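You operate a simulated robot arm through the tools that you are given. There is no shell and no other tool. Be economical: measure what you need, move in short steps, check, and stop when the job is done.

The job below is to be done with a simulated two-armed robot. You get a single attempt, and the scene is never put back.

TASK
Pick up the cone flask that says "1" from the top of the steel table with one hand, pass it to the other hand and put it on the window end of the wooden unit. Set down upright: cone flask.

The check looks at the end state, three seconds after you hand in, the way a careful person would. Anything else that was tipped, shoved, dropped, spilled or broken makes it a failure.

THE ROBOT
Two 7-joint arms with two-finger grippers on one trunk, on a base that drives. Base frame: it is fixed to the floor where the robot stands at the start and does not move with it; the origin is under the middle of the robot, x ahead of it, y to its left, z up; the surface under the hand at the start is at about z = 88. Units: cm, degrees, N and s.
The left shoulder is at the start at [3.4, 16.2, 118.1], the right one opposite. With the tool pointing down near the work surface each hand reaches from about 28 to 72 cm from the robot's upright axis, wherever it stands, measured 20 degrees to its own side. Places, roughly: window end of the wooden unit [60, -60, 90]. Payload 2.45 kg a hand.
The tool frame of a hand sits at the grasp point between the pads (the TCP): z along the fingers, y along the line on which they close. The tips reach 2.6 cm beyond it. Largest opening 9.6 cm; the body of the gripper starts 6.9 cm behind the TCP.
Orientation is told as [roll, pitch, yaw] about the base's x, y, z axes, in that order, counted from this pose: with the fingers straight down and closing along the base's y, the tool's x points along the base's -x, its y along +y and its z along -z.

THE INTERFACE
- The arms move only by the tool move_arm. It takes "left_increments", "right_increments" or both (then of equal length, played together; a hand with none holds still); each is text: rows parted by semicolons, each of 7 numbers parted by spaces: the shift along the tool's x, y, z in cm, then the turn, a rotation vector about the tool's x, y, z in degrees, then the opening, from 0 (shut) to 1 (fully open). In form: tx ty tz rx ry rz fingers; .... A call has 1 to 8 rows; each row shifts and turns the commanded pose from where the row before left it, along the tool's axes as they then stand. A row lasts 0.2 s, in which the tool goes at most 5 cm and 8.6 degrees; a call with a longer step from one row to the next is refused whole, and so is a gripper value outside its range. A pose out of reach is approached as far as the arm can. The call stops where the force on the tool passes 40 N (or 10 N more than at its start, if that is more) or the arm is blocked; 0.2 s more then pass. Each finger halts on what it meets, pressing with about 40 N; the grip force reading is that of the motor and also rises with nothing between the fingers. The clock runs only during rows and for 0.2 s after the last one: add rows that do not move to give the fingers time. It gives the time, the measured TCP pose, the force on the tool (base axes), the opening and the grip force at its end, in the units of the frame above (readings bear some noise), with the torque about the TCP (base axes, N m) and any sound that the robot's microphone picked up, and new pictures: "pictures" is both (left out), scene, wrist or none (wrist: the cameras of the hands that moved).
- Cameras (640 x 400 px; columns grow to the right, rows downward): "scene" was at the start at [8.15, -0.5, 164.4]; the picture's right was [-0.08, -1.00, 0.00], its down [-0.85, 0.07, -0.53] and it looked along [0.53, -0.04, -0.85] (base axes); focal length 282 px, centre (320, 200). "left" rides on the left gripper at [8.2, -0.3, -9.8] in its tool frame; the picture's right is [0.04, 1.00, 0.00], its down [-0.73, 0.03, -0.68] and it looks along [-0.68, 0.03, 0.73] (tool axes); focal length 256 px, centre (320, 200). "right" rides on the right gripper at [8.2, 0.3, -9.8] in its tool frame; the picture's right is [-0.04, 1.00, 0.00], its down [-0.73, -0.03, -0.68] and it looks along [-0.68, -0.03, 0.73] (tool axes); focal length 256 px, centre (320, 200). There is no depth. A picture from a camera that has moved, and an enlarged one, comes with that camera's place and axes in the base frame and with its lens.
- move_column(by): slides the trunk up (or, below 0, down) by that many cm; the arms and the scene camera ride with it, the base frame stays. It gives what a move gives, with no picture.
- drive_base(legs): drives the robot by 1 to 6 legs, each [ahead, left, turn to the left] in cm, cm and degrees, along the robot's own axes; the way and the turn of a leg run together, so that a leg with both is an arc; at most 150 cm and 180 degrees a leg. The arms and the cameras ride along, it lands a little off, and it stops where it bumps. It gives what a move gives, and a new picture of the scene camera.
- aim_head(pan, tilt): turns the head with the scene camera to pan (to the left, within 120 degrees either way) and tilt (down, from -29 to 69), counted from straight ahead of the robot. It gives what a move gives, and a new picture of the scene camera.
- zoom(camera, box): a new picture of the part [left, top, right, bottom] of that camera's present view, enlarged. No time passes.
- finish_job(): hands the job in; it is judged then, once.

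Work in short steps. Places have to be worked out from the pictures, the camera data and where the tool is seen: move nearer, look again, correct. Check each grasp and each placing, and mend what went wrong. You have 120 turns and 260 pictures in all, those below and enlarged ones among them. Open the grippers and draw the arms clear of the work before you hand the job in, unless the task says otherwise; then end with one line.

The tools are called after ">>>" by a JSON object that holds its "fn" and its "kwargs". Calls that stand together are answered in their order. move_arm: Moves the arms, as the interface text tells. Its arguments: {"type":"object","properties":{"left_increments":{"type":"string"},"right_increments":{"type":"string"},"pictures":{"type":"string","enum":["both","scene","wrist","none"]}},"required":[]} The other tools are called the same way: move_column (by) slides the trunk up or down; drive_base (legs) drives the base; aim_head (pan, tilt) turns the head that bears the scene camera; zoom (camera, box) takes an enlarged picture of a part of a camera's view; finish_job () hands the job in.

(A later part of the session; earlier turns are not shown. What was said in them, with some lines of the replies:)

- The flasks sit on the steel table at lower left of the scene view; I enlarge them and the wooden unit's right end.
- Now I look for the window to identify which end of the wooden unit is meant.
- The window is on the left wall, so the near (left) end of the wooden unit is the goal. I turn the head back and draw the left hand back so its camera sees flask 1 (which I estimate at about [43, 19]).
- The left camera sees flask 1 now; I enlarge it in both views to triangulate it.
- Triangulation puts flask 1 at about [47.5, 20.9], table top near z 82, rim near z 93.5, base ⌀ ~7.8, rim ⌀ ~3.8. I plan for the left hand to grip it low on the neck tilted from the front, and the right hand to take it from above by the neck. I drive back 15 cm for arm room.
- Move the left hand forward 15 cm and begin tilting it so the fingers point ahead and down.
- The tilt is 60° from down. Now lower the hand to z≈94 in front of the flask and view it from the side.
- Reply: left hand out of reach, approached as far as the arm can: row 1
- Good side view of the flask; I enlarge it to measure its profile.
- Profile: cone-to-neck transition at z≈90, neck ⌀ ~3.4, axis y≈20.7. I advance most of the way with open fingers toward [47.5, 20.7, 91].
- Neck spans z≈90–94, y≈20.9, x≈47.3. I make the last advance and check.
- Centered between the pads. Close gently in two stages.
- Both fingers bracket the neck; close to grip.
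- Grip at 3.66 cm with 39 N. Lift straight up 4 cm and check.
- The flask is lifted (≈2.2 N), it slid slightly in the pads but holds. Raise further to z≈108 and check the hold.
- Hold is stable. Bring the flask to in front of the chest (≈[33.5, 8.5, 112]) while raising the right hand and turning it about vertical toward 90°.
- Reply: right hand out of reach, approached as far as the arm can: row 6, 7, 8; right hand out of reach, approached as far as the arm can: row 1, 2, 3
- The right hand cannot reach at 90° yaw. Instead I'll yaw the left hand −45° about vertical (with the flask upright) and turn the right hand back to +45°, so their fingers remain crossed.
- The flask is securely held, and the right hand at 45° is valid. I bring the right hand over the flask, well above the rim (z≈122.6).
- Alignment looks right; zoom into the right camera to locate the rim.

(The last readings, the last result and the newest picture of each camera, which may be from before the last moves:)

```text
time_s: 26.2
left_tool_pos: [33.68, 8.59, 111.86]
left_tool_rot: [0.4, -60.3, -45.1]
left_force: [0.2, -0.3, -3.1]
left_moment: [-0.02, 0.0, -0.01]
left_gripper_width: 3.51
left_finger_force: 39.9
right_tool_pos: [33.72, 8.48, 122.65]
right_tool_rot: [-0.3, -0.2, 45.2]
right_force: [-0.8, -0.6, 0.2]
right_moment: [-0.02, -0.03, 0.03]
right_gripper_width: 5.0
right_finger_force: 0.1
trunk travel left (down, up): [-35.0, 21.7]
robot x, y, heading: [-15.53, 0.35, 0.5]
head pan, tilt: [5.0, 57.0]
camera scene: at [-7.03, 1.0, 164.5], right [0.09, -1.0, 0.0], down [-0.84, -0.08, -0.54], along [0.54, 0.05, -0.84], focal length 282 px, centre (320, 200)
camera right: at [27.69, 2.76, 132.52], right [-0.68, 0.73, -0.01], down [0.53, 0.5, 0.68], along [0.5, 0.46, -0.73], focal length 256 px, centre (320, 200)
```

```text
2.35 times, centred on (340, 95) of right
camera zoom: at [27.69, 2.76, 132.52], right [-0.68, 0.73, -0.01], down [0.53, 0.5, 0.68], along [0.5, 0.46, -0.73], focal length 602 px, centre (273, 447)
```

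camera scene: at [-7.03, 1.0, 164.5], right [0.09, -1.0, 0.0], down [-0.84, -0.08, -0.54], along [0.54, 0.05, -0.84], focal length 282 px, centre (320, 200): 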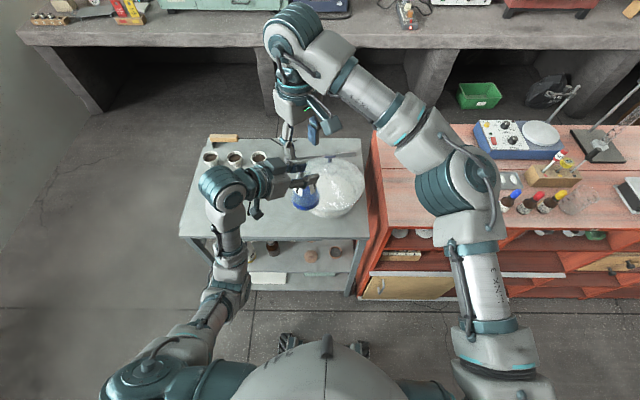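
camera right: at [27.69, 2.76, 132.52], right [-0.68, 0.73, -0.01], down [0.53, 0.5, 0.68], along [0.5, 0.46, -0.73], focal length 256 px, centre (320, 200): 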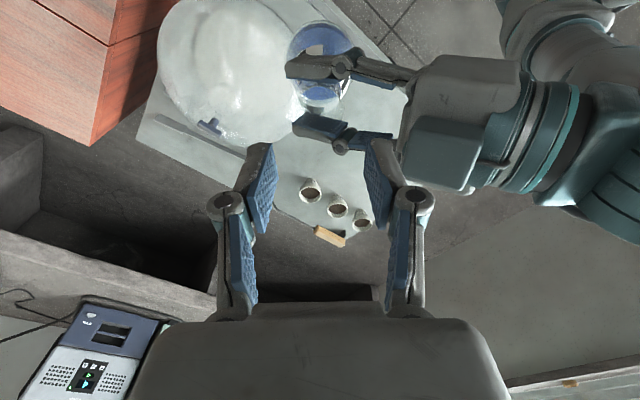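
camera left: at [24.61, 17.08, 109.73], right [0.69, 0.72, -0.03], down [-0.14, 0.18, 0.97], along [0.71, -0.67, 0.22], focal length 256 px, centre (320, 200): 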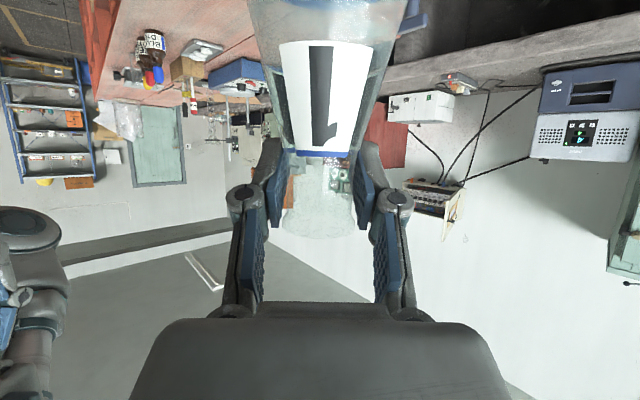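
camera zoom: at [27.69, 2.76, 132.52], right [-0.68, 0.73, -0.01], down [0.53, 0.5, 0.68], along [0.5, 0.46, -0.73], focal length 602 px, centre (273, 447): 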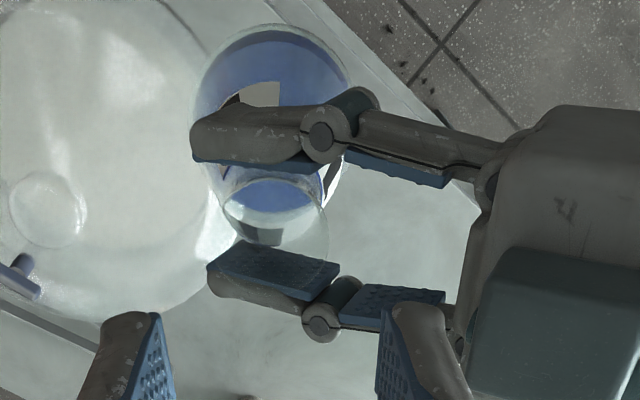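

The rim is centred on the right hand's axis. Descend 5 cm, then look.

>>> {"fn": "move_arm", "kwargs": {"right_increments": "0 0 1.5 0 0 0 0.52;0 0 1.5 0 0 0 0.52;0 0 1.5 0 0 0 0.52;0 0 1 0 0 0 0.52;0 0 0 0 0 0 0.52", "pictures": "both"}}

>>> {"fn": "zoom", "kwargs": {"camera": "right", "box": [220, 50, 430, 220]}}

>>> {"fn": "zoom", "kwargs": {"camera": "left", "box": [200, 80, 440, 320]}}

```text
time_s: 27.4
left_tool_pos: [33.57, 8.51, 111.89]
left_tool_rot: [0.4, -60.3, -45.1]
left_force: [-1.0, 0.3, -2.1]
left_moment: [-0.02, 0.0, -0.01]
left_gripper_width: 3.49
left_finger_force: 40.0
right_tool_pos: [33.71, 8.61, 117.18]
right_tool_rot: [-0.3, -0.2, 45.1]
right_force: [-0.2, -0.4, 0.2]
right_moment: [-0.04, -0.02, 0.03]
right_gripper_width: 4.99
right_finger_force: 0.1
trunk travel left (down, up): [-35.0, 21.7]
robot x, y, heading: [-15.11, -0.16, 0.1]
head pan, tilt: [5.0, 57.0]
camera scene: at [-7.03, 0.78, 164.51], right [0.09, -1.0, 0.0], down [-0.84, -0.08, -0.54], along [0.54, 0.05, -0.84], focal length 282 px, centre (320, 200)
camera right: at [27.61, 2.89, 126.92], right [-0.68, 0.73, 0.0], down [0.53, 0.5, 0.68], along [0.5, 0.46, -0.73], focal length 256 px, centre (320, 200)
```

scene: 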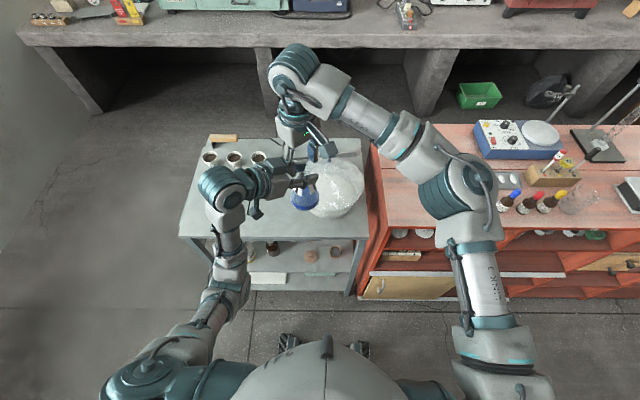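
right: 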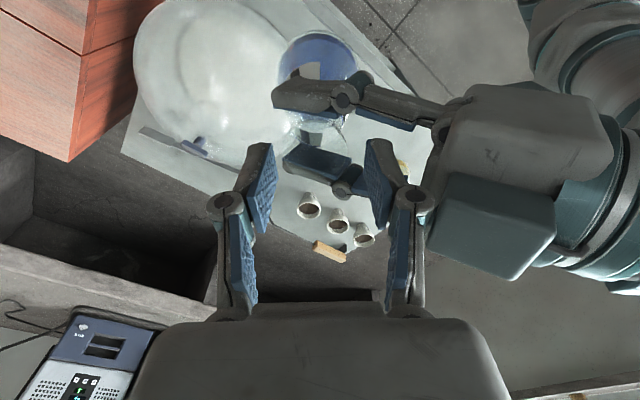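

```text
2.35 times, centred on (325, 135) of right
camera zoom: at [27.61, 2.89, 126.92], right [-0.68, 0.73, 0.0], down [0.53, 0.5, 0.68], along [0.5, 0.46, -0.73], focal length 602 px, centre (308, 353)
```

zoom: 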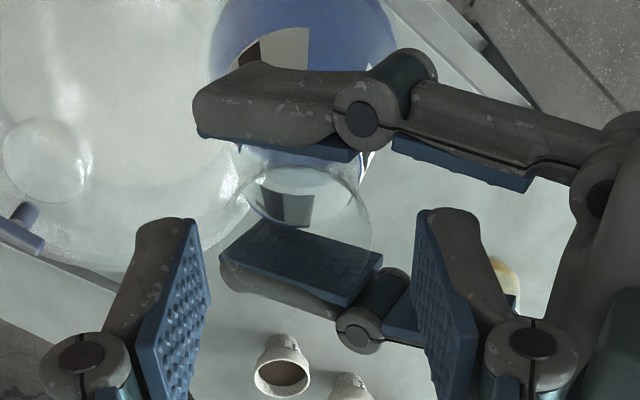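

```text
1.67 times, centred on (320, 200) of left
camera zoom: at [24.6, 17.17, 109.71], right [0.69, 0.72, -0.03], down [-0.14, 0.18, 0.97], along [0.71, -0.67, 0.23], focal length 427 px, centre (320, 200)
```

zoom: 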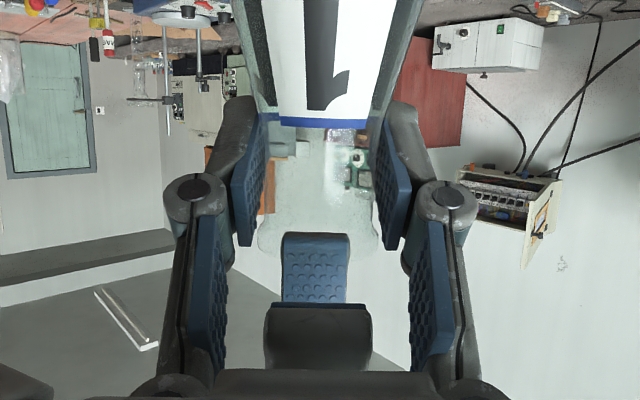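

Both views show the right fingers straddling the rim, centred and clear of the left hand. Descend 3.1 cm more.

>>> {"fn": "move_arm", "kwargs": {"right_increments": "0 0 1 0 0 0 0.52;0 0 1 0 0 0 0.52;0 0 0.9 0 0 0 0.52;0 0 0 0 0 0 0.52", "pictures": "wrist"}}

>>> {"fn": "zoom", "kwargs": {"camera": "left", "box": [200, 80, 440, 320]}}

```text
time_s: 28.4
left_tool_pos: [33.64, 8.6, 111.98]
left_tool_rot: [0.5, -60.3, -45.1]
left_force: [-0.2, -0.2, -2.3]
left_moment: [-0.02, 0.03, -0.01]
left_gripper_width: 3.51
left_finger_force: 39.9
right_tool_pos: [33.65, 8.69, 114.31]
right_tool_rot: [-0.2, 0.0, 45.1]
right_force: [-0.2, -0.4, -0.5]
right_moment: [0.0, 0.02, 0.02]
right_gripper_width: 4.97
right_finger_force: 0.0
trunk travel left (down, up): [-35.0, 21.7]
robot x, y, heading: [-15.16, -0.09, 0.2]
head pan, tilt: [5.0, 57.0]
camera right: at [27.55, 3.0, 124.05], right [-0.68, 0.73, 0.0], down [0.53, 0.5, 0.68], along [0.5, 0.46, -0.73], focal length 256 px, centre (320, 200)
```

right: 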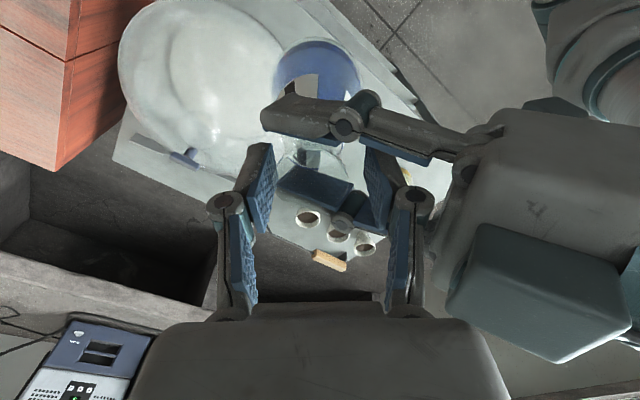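

```text
1.67 times, centred on (320, 200) of left
camera zoom: at [24.61, 17.16, 109.71], right [0.69, 0.72, -0.03], down [-0.14, 0.18, 0.97], along [0.71, -0.67, 0.23], focal length 427 px, centre (320, 200)
```

zoom: 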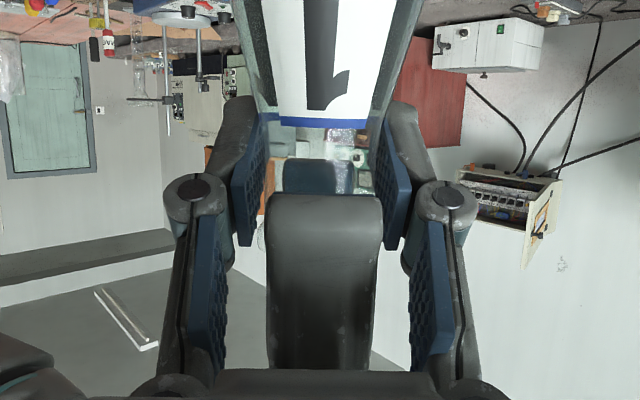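

Everything clear; close the right gripper on the neck.

>>> {"fn": "move_arm", "kwargs": {"right_increments": "0 0 0 0 0 0 0.45;0 0 0 0 0 0 0.38;0 0 0 0 0 0 0.3;0 0 0 0 0 0 0.2;0 0 0 0 0 0 0.2", "pictures": "wrist"}}

>>> {"fn": "zoom", "kwargs": {"camera": "left", "box": [200, 80, 440, 320]}}

```text
time_s: 29.6
left_tool_pos: [33.73, 8.63, 111.83]
left_tool_rot: [0.4, -60.2, -45.1]
left_force: [-23.1, 17.4, -5.3]
left_moment: [-0.21, -0.34, -0.01]
left_gripper_width: 3.47
left_finger_force: 39.9
right_tool_pos: [33.72, 8.58, 114.31]
right_tool_rot: [-0.4, -0.3, 44.8]
right_force: [22.7, -16.7, 2.3]
right_moment: [-0.17, -0.21, 0.02]
right_gripper_width: 3.59
right_finger_force: 40.2
trunk travel left (down, up): [-35.0, 21.7]
robot x, y, heading: [-15.0, -0.28, 0.1]
head pan, tilt: [5.0, 57.0]
camera right: at [27.64, 2.93, 124.07], right [-0.68, 0.74, -0.01], down [0.53, 0.5, 0.68], along [0.51, 0.46, -0.73], focal length 256 px, centre (320, 200)
```

right: 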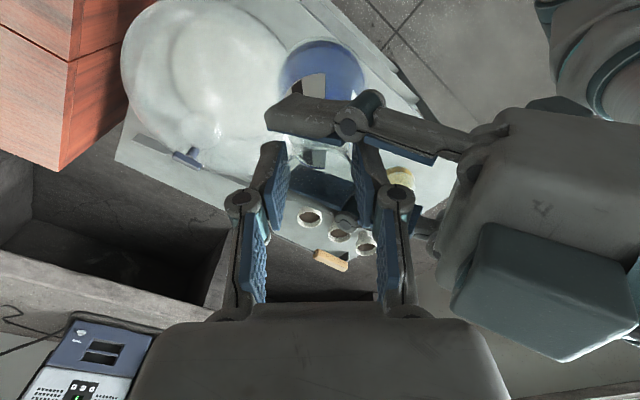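

```text
1.67 times, centred on (320, 200) of left
camera zoom: at [24.59, 17.21, 109.7], right [0.69, 0.72, -0.03], down [-0.14, 0.18, 0.97], along [0.71, -0.67, 0.22], focal length 427 px, centre (320, 200)
```

zoom: 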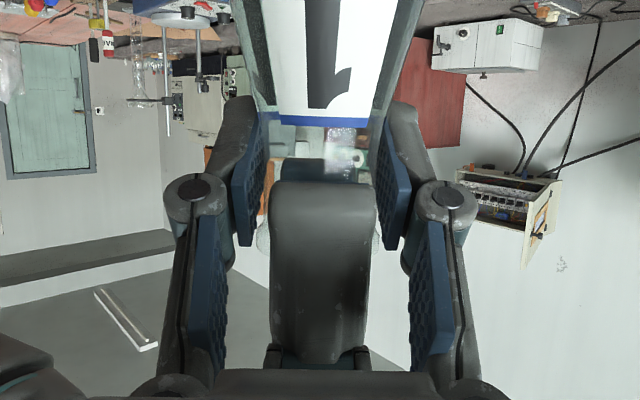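

Both grip now, with ~28 N mutual push along the right's closing axis. I shift the right hand slightly in the push's direction to relieve it.

>>> {"fn": "move_arm", "kwargs": {"right_increments": "0 -0.15 0 0 0 0 0.2;0 0 0 0 0 0 0.2", "pictures": "none"}}

```text
time_s: 30.2
left_tool_pos: [33.8, 8.7, 111.94]
left_tool_rot: [0.5, -60.3, -45.1]
left_force: [-15.9, 17.8, -2.8]
left_moment: [-0.29, -0.17, 0.04]
left_gripper_width: 3.43
left_finger_force: 40.0
right_tool_pos: [33.74, 8.55, 114.32]
right_tool_rot: [-0.3, -0.3, 45.0]
right_force: [16.6, -17.5, 0.5]
right_moment: [-0.18, -0.23, -0.06]
right_gripper_width: 3.57
right_finger_force: 40.2
trunk travel left (down, up): [-35.0, 21.7]
robot x, y, heading: [-15.33, -0.25, 0.1]
head pan, tilt: [5.0, 57.0]
```

>>> {"fn": "move_arm", "kwargs": {"right_increments": "0 -0.25 0 0 0 0 0.2;0 0 0 0 0 0 0.2", "pictures": "none"}}

```text
time_s: 30.8
left_tool_pos: [33.81, 8.58, 111.84]
left_tool_rot: [0.4, -60.4, -45.1]
left_force: [4.3, 7.3, -3.6]
left_moment: [-0.09, 0.07, 0.06]
left_gripper_width: 3.45
left_finger_force: 40.5
right_tool_pos: [33.82, 8.53, 114.29]
right_tool_rot: [0.0, -0.3, 45.3]
right_force: [-3.7, -7.6, 2.0]
right_moment: [-0.08, -0.01, -0.06]
right_gripper_width: 3.55
right_finger_force: 39.6
trunk travel left (down, up): [-35.0, 21.7]
robot x, y, heading: [-14.82, 0.13, 0.1]
head pan, tilt: [5.0, 57.0]
```

Force relieved. Now open the left fingers.

>>> {"fn": "move_arm", "kwargs": {"left_increments": "0 0 0 0 0 0 0.38;0 0 0 0 0 0 0.45;0 0 0 0 0 0 0.55;0 0 0 0 0 0 0.6", "pictures": "wrist"}}

```text
time_s: 31.8
left_tool_pos: [33.81, 8.53, 111.87]
left_tool_rot: [0.4, -60.3, -45.1]
left_force: [-0.2, 0.1, 0.6]
left_moment: [-0.02, 0.03, -0.01]
left_gripper_width: 5.76
left_finger_force: 0.0
right_tool_pos: [34.0, 8.37, 114.31]
right_tool_rot: [-0.2, -0.2, 45.1]
right_force: [-0.3, -0.7, -1.0]
right_moment: [-0.01, -0.02, 0.02]
right_gripper_width: 3.54
right_finger_force: 39.5
trunk travel left (down, up): [-35.0, 21.7]
robot x, y, heading: [-15.46, 0.39, -0.1]
head pan, tilt: [5.0, 57.0]
camera left: at [24.61, 17.16, 109.71], right [0.69, 0.72, -0.03], down [-0.14, 0.18, 0.97], along [0.71, -0.67, 0.23], focal length 256 px, centre (320, 200)
```

left: 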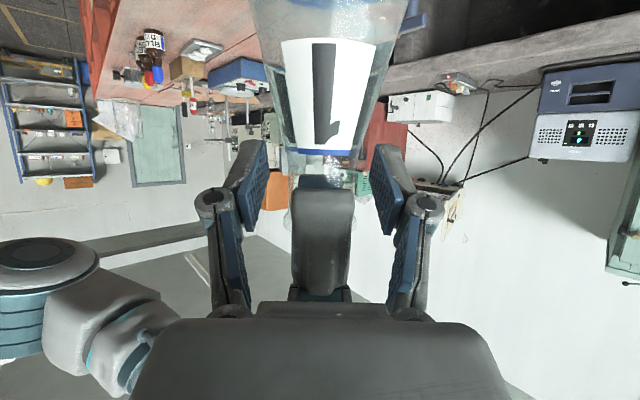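

The right hand holds the flask alone. Back the left hand out along its axis.

>>> {"fn": "move_arm", "kwargs": {"left_increments": "0 0 -1.5 0 0 0 0.7;0 0 -3 0 0 0 0.7;0 0 -3 0 0 0 0.7;0 0 -3 0 0 0 0.7;0 0 -3 0 0 0 0.7;0 0 0 0 0 0 0.7", "pictures": "both"}}

```text
time_s: 33.2
left_tool_pos: [25.25, 16.75, 118.42]
left_tool_rot: [0.3, -60.2, -45.0]
left_force: [-0.3, -0.3, 0.9]
left_moment: [-0.03, 0.0, 0.06]
left_gripper_width: 6.71
left_finger_force: 0.1
right_tool_pos: [34.02, 8.46, 114.28]
right_tool_rot: [-0.2, -0.2, 45.2]
right_force: [0.1, -0.4, 0.3]
right_moment: [-0.01, 0.04, 0.0]
right_gripper_width: 3.56
right_finger_force: 39.4
trunk travel left (down, up): [-35.0, 21.7]
robot x, y, heading: [-15.27, 0.13, 0.1]
head pan, tilt: [5.0, 57.0]
camera scene: at [-7.0, 0.98, 164.5], right [0.09, -1.0, 0.0], down [-0.84, -0.08, -0.54], along [0.54, 0.05, -0.84], focal length 282 px, centre (320, 200)
camera left: at [16.13, 25.33, 116.24], right [0.69, 0.72, -0.03], down [-0.14, 0.18, 0.97], along [0.71, -0.67, 0.22], focal length 256 px, centre (320, 200)
```

scene: 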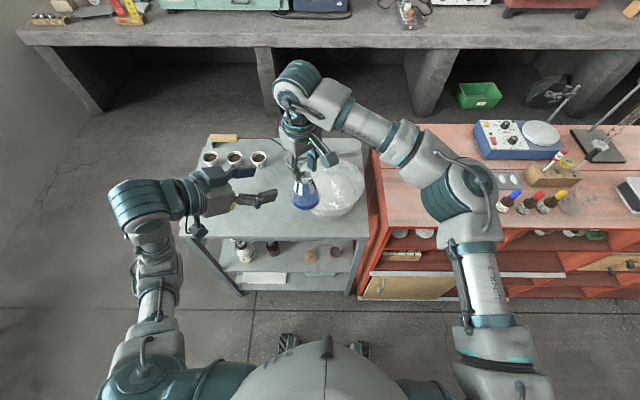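
left: 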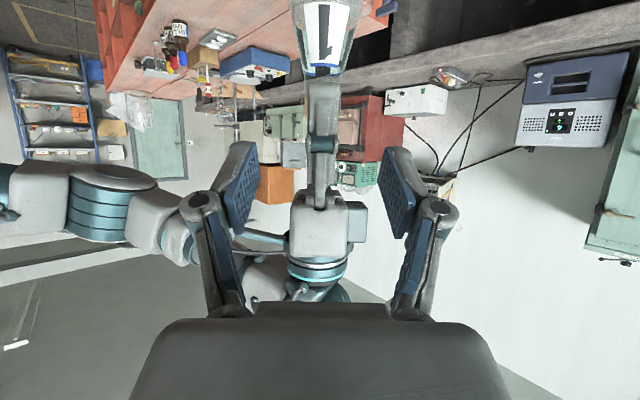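

Handover done. Carry the flask right with the right hand, to about [35, -28, 118], clear of the dome.

>>> {"fn": "move_arm", "kwargs": {"right_increments": "1 -1 -1.5 0 0 0 0.2;2.4 -2.5 -1.5 0 0 0 0.2;2.6 -2.7 -1 0 0 0 0.2;2.6 -2.7 0 0 0 0 0.2;2.6 -2.7 0 0 0 0 0.2;2.6 -2.7 0 0 0 0 0.2;2.6 -2.7 0 0 0 0 0.2;2 -2 0 0 0 0 0.2", "pictures": "none"}}

>>> {"fn": "move_arm", "kwargs": {"right_increments": "1.5 -1.6 0 0 0 7.5 0.2;1 -1 0 0 0 7.5 0.2;0 0 0 0 0 7.5 0.2;0 0 0 0 0 7.5 0.2;0 0 0 0 0 7.5 0.2;0 0 0 0 0 7.5 0.2;0 0 0 0 0 0 0.2", "pictures": "both"}}

```text
time_s: 35.0
left_tool_pos: [25.22, 16.44, 118.46]
left_tool_rot: [0.7, -60.2, -45.3]
left_force: [-0.1, -0.1, 0.5]
left_moment: [-0.01, -0.03, -0.01]
left_gripper_width: 6.72
left_finger_force: 0.0
right_tool_pos: [34.35, -18.44, 118.1]
right_tool_rot: [-0.2, -0.3, 45.2]
right_force: [-0.3, 0.0, -2.9]
right_moment: [0.04, 0.01, -0.01]
right_gripper_width: 3.59
right_finger_force: 39.6
trunk travel left (down, up): [-35.0, 21.7]
robot x, y, heading: [-15.45, 0.24, 0.2]
head pan, tilt: [5.0, 57.0]
```

```text
time_s: 36.6
left_tool_pos: [25.27, 16.47, 118.62]
left_tool_rot: [0.5, -60.2, -45.1]
left_force: [0.8, 0.3, 0.3]
left_moment: [-0.04, 0.03, 0.0]
left_gripper_width: 6.72
left_finger_force: 0.1
right_tool_pos: [34.36, -21.83, 118.24]
right_tool_rot: [0.1, -0.3, 0.1]
right_force: [0.5, 0.3, -3.1]
right_moment: [-0.01, 0.0, 0.01]
right_gripper_width: 3.57
right_finger_force: 40.0
trunk travel left (down, up): [-35.0, 21.7]
robot x, y, heading: [-15.14, 0.2, 0.1]
head pan, tilt: [5.0, 57.0]
camera scene: at [-7.08, 0.54, 164.51], right [0.09, -1.0, 0.0], down [-0.84, -0.08, -0.54], along [0.54, 0.05, -0.84], focal length 282 px, centre (320, 200)
camera right: at [26.05, -21.6, 128.05], right [0.04, 1.0, 0.0], down [0.73, -0.03, 0.68], along [0.68, -0.03, -0.73], focal length 256 px, centre (320, 200)
```

scene: 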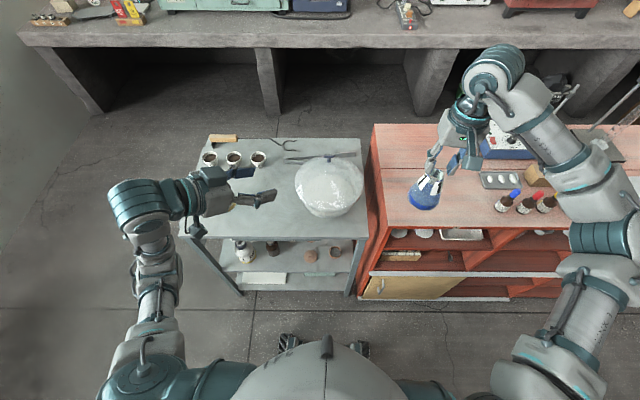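
right: 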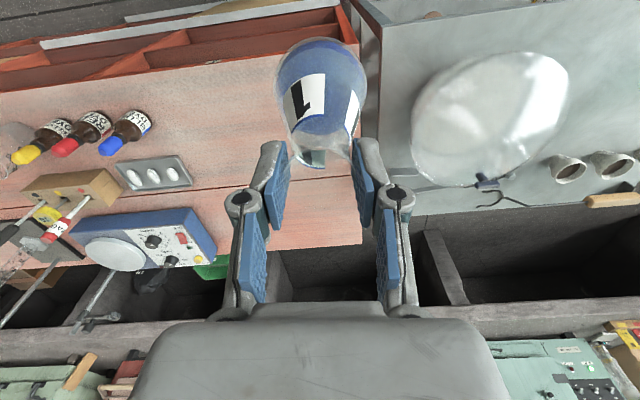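

The wood surface triangulates to z≈88; tray at about [55,-55]. I aim for the clear spot [50, -35]. Drive ahead 10 cm for reach.

>>> {"fn": "drive_base", "kwargs": {"legs": [[10, 0, 0]]}}

```text
time_s: 37.7
left_tool_pos: [35.11, 16.43, 118.5]
left_tool_rot: [0.6, -60.3, -45.4]
left_force: [0.8, -0.2, -0.6]
left_moment: [-0.03, 0.04, -0.03]
left_gripper_width: 6.69
left_finger_force: 0.0
right_tool_pos: [44.23, -21.74, 118.18]
right_tool_rot: [0.1, -0.3, 0.0]
right_force: [0.5, -0.3, -2.6]
right_moment: [-0.01, -0.01, -0.04]
right_gripper_width: 3.59
right_finger_force: 40.5
trunk travel left (down, up): [-35.0, 21.7]
robot x, y, heading: [-5.3, -0.01, 0.4]
head pan, tilt: [5.0, 57.0]
camera scene: at [2.72, 0.54, 164.52], right [0.09, -1.0, 0.0], down [-0.84, -0.07, -0.54], along [0.54, 0.05, -0.84], focal length 282 px, centre (320, 200)
```

scene: 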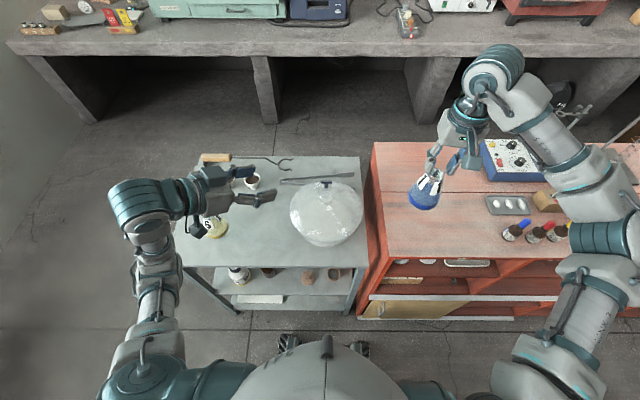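

Move over the spot and lower to z≈106 (flask bottom ≈94).

>>> {"fn": "move_arm", "kwargs": {"right_increments": "-1 -2.6 0 0 0 0 0.2;-1 -2.6 1 0 0 0 0.2;-1 -2.6 2 0 0 0 0.2;-1 -2.6 3 0 0 0 0.2;-1 -2.6 3 0 0 0 0.2;0 0 3 0 0 0 0.2;0 0 0 0 0 0 0.2", "pictures": "both"}}

```text
time_s: 39.3
left_tool_pos: [34.92, 16.4, 118.71]
left_tool_rot: [0.7, -60.3, -45.6]
left_force: [0.0, -0.4, -0.1]
left_moment: [0.02, 0.0, -0.01]
left_gripper_width: 6.7
left_finger_force: 0.1
right_tool_pos: [48.98, -34.91, 106.26]
right_tool_rot: [0.2, -0.5, 0.0]
right_force: [0.3, -1.0, -3.5]
right_moment: [0.0, 0.01, 0.03]
right_gripper_width: 3.55
right_finger_force: 40.1
trunk travel left (down, up): [-35.0, 21.7]
robot x, y, heading: [-5.36, 0.24, 0.3]
head pan, tilt: [5.0, 57.0]
camera scene: at [2.84, 0.43, 164.51], right [0.09, -1.0, 0.0], down [-0.84, -0.07, -0.54], along [0.54, 0.05, -0.84], focal length 282 px, centre (320, 200)
camera right: at [40.73, -34.66, 115.95], right [0.04, 1.0, 0.0], down [0.73, -0.03, 0.69], along [0.68, -0.03, -0.73], focal length 256 px, centre (320, 200)
```

scene: 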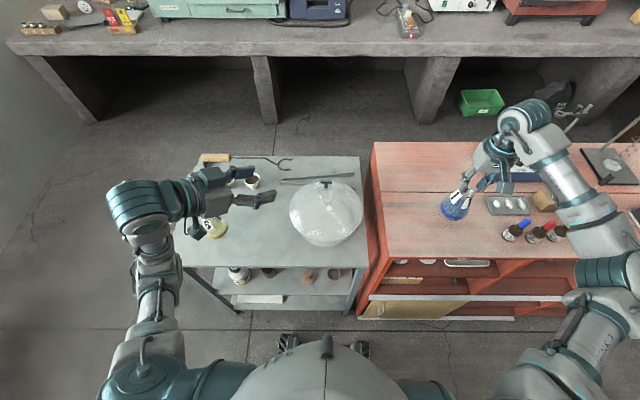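
right: 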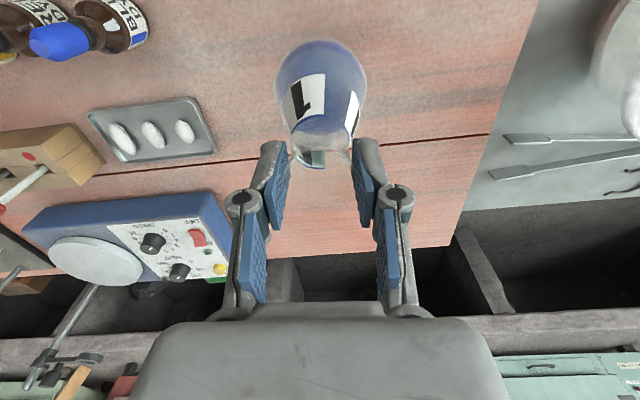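

Clear on all sides. Lower further by 5 cm in small steps.

>>> {"fn": "move_arm", "kwargs": {"right_increments": "0 0 1.2 0 0 0 0.2;0 0 1.2 0 0 0 0.2;0 0 1.2 0 0 0 0.2;0 0 0.8 0 0 0 0.2;0 0 0.5 0 0 0 0.2;0 0 0 0 0 0 0.2", "pictures": "both"}}

>>> {"fn": "zoom", "kwargs": {"camera": "scene", "box": [400, 130, 560, 250]}}

```text
time_s: 40.7
left_tool_pos: [34.85, 16.57, 118.73]
left_tool_rot: [0.9, -60.4, -45.6]
left_force: [0.1, -0.2, -0.7]
left_moment: [-0.01, -0.01, 0.0]
left_gripper_width: 6.73
left_finger_force: 0.0
right_tool_pos: [49.09, -34.74, 101.72]
right_tool_rot: [0.1, -0.7, 0.0]
right_force: [4.8, -5.3, 26.0]
right_moment: [-0.27, 0.15, 0.04]
right_gripper_width: 3.57
right_finger_force: 40.0
trunk travel left (down, up): [-35.0, 21.7]
robot x, y, heading: [-5.36, -0.09, -0.1]
head pan, tilt: [5.0, 57.0]
camera scene: at [2.49, 0.65, 164.58], right [0.09, -1.0, 0.0], down [-0.84, -0.07, -0.54], along [0.54, 0.05, -0.84], focal length 282 px, centre (320, 200)
camera right: at [40.69, -34.52, 111.49], right [0.04, 1.0, 0.0], down [0.72, -0.03, 0.69], along [0.69, -0.03, -0.72], focal length 256 px, centre (320, 200)
```

scene: 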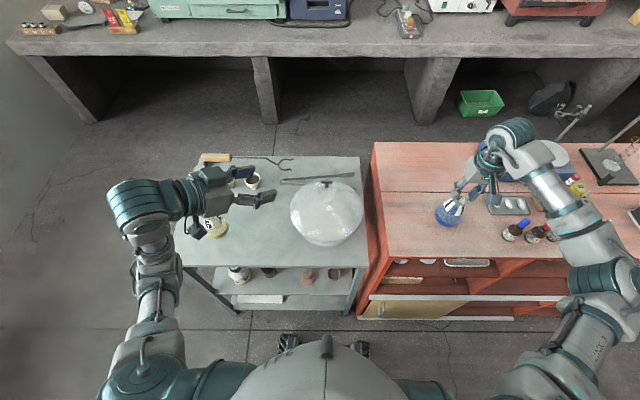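
right: 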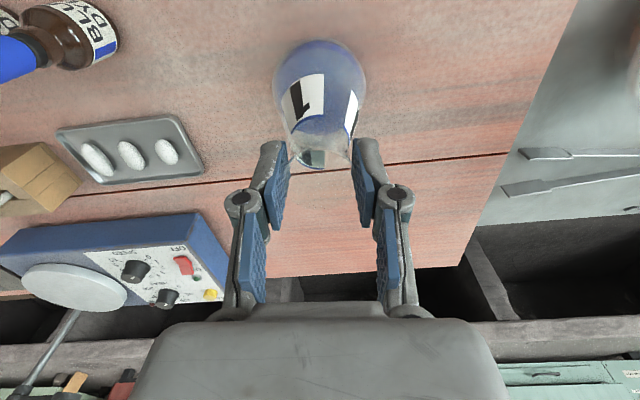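

```text
3.33 times, centred on (480, 190) of scene
camera zoom: at [2.49, 0.65, 164.58], right [0.09, -1.0, 0.0], down [-0.84, -0.07, -0.54], along [0.54, 0.05, -0.84], focal length 942 px, centre (-213, 233)
```

zoom: 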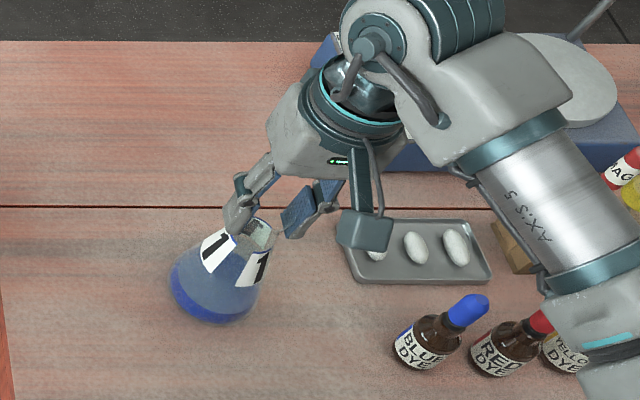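

The flask has touched the surface (26 N up). Ease up slightly to leave a light contact before releasing.

>>> {"fn": "move_arm", "kwargs": {"right_increments": "0 0 -0.2 0 0 0 0.2;0 0 0 0 0 0 0.2", "pictures": "none"}}

```text
time_s: 41.3
left_tool_pos: [34.84, 16.58, 118.58]
left_tool_rot: [0.9, -60.4, -45.6]
left_force: [-1.0, 0.1, -0.4]
left_moment: [0.0, 0.01, 0.01]
left_gripper_width: 6.7
left_finger_force: 0.1
right_tool_pos: [49.13, -34.86, 101.65]
right_tool_rot: [0.0, -0.5, 0.1]
right_force: [6.1, -4.7, 19.9]
right_moment: [-0.14, -0.26, 0.01]
right_gripper_width: 3.59
right_finger_force: 40.4
trunk travel left (down, up): [-35.0, 21.7]
robot x, y, heading: [-5.2, 0.31, 0.1]
head pan, tilt: [5.0, 57.0]
```

>>> {"fn": "move_arm", "kwargs": {"right_increments": "0 0 -0.3 0 0 0 0.2;0 0 0 0 0 0 0.2", "pictures": "none"}}

```text
time_s: 41.9
left_tool_pos: [34.93, 16.48, 118.52]
left_tool_rot: [0.7, -60.2, -45.6]
left_force: [-0.7, -0.2, -0.7]
left_moment: [0.01, 0.0, -0.02]
left_gripper_width: 6.69
left_finger_force: 0.0
right_tool_pos: [49.02, -34.79, 101.74]
right_tool_rot: [-0.1, -0.2, 0.1]
right_force: [-0.9, 0.4, -2.4]
right_moment: [0.02, 0.0, 0.0]
right_gripper_width: 3.58
right_finger_force: 40.1
trunk travel left (down, up): [-35.0, 21.7]
robot x, y, heading: [-5.03, -0.11, 0.2]
head pan, tilt: [5.0, 57.0]
```

Now just off contact; lower 0.12 cm for a light touch and open slowly.

>>> {"fn": "move_arm", "kwargs": {"right_increments": "0 0 0.12 0 0 0 0.2;0 0 0 0 0 0 0.2", "pictures": "none"}}

```text
time_s: 42.5
left_tool_pos: [35.01, 16.46, 118.56]
left_tool_rot: [0.8, -60.3, -45.7]
left_force: [-0.3, -0.1, -0.4]
left_moment: [0.01, 0.01, -0.01]
left_gripper_width: 6.71
left_finger_force: 0.0
right_tool_pos: [49.07, -34.93, 101.83]
right_tool_rot: [0.1, -0.5, 0.0]
right_force: [0.0, -0.7, -2.9]
right_moment: [0.01, 0.02, 0.03]
right_gripper_width: 3.56
right_finger_force: 39.8
trunk travel left (down, up): [-35.0, 21.7]
robot x, y, heading: [-5.26, 0.05, 0.1]
head pan, tilt: [5.0, 57.0]
```

>>> {"fn": "move_arm", "kwargs": {"right_increments": "0 0 0.15 0 0 0 0.2;0 0 0 0 0 0 0.2", "pictures": "none"}}

```text
time_s: 43.1
left_tool_pos: [34.92, 16.39, 118.55]
left_tool_rot: [0.8, -60.3, -45.6]
left_force: [-0.5, 0.7, -0.5]
left_moment: [0.01, -0.01, 0.01]
left_gripper_width: 6.71
left_finger_force: 0.0
right_tool_pos: [48.97, -34.87, 101.7]
right_tool_rot: [0.1, -0.4, 0.0]
right_force: [-0.8, -0.4, -1.3]
right_moment: [-0.08, 0.11, 0.04]
right_gripper_width: 3.57
right_finger_force: 40.4
trunk travel left (down, up): [-35.0, 21.7]
robot x, y, heading: [-5.13, -0.05, -0.1]
head pan, tilt: [5.0, 57.0]
```

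Light contact reached. Open the right fingers gradually.

>>> {"fn": "move_arm", "kwargs": {"right_increments": "0 0 0 0 0 0 0.38;0 0 0 0 0 0 0.42;0 0 0 0 0 0 0.5;0 0 0 0 0 0 0.6;0 0 0 0 0 0 0.6", "pictures": "wrist"}}

```text
time_s: 44.3
left_tool_pos: [34.88, 16.45, 118.52]
left_tool_rot: [0.8, -60.4, -45.5]
left_force: [-0.2, 0.0, 0.0]
left_moment: [0.0, 0.02, 0.02]
left_gripper_width: 6.73
left_finger_force: 0.0
right_tool_pos: [49.16, -34.8, 101.84]
right_tool_rot: [0.1, -0.5, -0.1]
right_force: [0.0, 0.4, 0.3]
right_moment: [0.0, 0.0, -0.01]
right_gripper_width: 5.78
right_finger_force: 0.0
trunk travel left (down, up): [-35.0, 21.7]
robot x, y, heading: [-4.99, -0.17, 0.3]
head pan, tilt: [5.0, 57.0]
camera right: at [40.8, -34.62, 111.51], right [0.04, 1.0, 0.0], down [0.73, -0.03, 0.68], along [0.68, -0.03, -0.73], focal length 256 px, centre (320, 200)
```

right: 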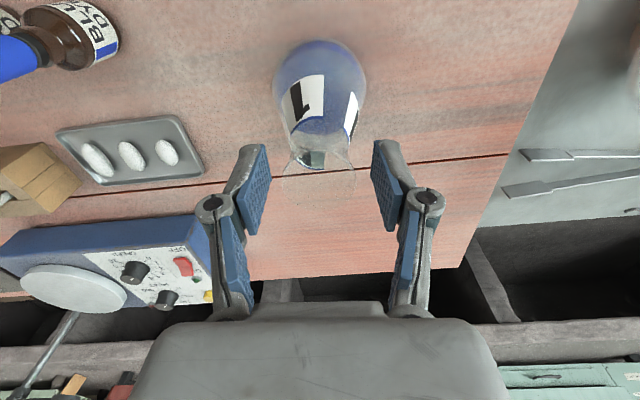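

The flask stands on its own. Raise the right hand straight up, clear of it.

>>> {"fn": "move_arm", "kwargs": {"right_increments": "0 0 -1.5 0 0 0 0.65;0 0 -2.5 0 0 0 0.65;0 0 -3 0 0 0 0.65;0 0 -3 0 0 0 0.65;0 0 -3 0 0 0 0.65;0 0 -3 0 0 0 0.65;0 0 0 0 0 0 0.65", "pictures": "both"}}

>>> {"fn": "zoom", "kwargs": {"camera": "scene", "box": [360, 110, 600, 280]}}

```text
time_s: 45.9
left_tool_pos: [35.03, 16.4, 118.61]
left_tool_rot: [0.7, -60.2, -45.4]
left_force: [0.5, 0.1, -0.1]
left_moment: [0.0, 0.03, 0.02]
left_gripper_width: 6.73
left_finger_force: 0.0
right_tool_pos: [48.86, -34.82, 117.72]
right_tool_rot: [0.1, -0.5, 0.1]
right_force: [-0.1, 0.4, -0.1]
right_moment: [-0.03, -0.01, 0.03]
right_gripper_width: 6.23
right_finger_force: 0.0
trunk travel left (down, up): [-35.0, 21.7]
robot x, y, heading: [-5.65, -0.1, 0.2]
head pan, tilt: [5.0, 57.0]
camera scene: at [2.89, 0.52, 164.5], right [0.09, -1.0, 0.0], down [-0.84, -0.07, -0.54], along [0.54, 0.05, -0.84], focal length 282 px, centre (320, 200)
camera right: at [40.66, -34.64, 127.57], right [0.04, 1.0, 0.0], down [0.73, -0.03, 0.68], along [0.68, -0.03, -0.73], focal length 256 px, centre (320, 200)
```

scene: 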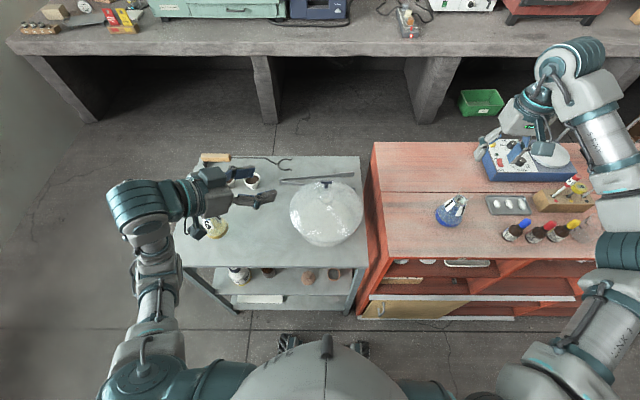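
right: 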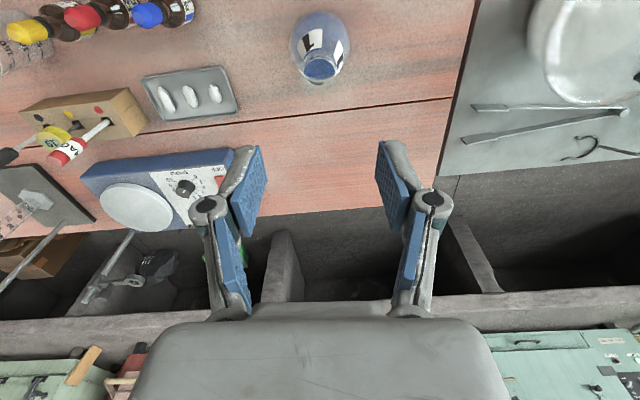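

```text
2.35 times, centred on (480, 195) of scene
camera zoom: at [2.89, 0.52, 164.5], right [0.09, -1.0, 0.0], down [-0.84, -0.07, -0.54], along [0.54, 0.05, -0.84], focal length 665 px, centre (-56, 212)
```

zoom: 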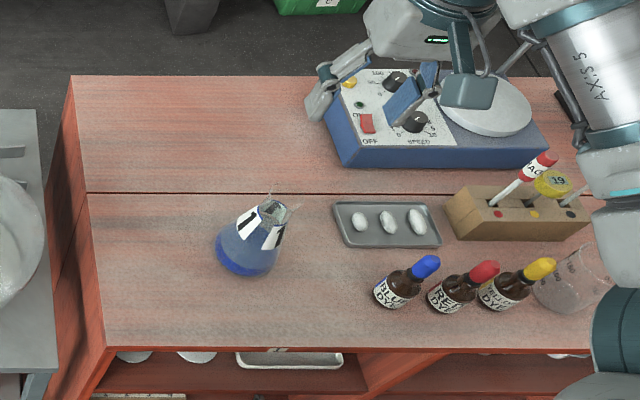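

The flask stands upright on the window end of the wooden unit, nothing else looks disturbed, and both hands are open and well above the work. Handing in.

>>> {"fn": "finish_job", "kwargs": {}}

```text
The job is handed in.
```

Cone flask 1 was picked up with the left hand, passed in the air to the right hand, and set upright on the window end of the wooden unit; nothing else looked disturbed in the last pictures.
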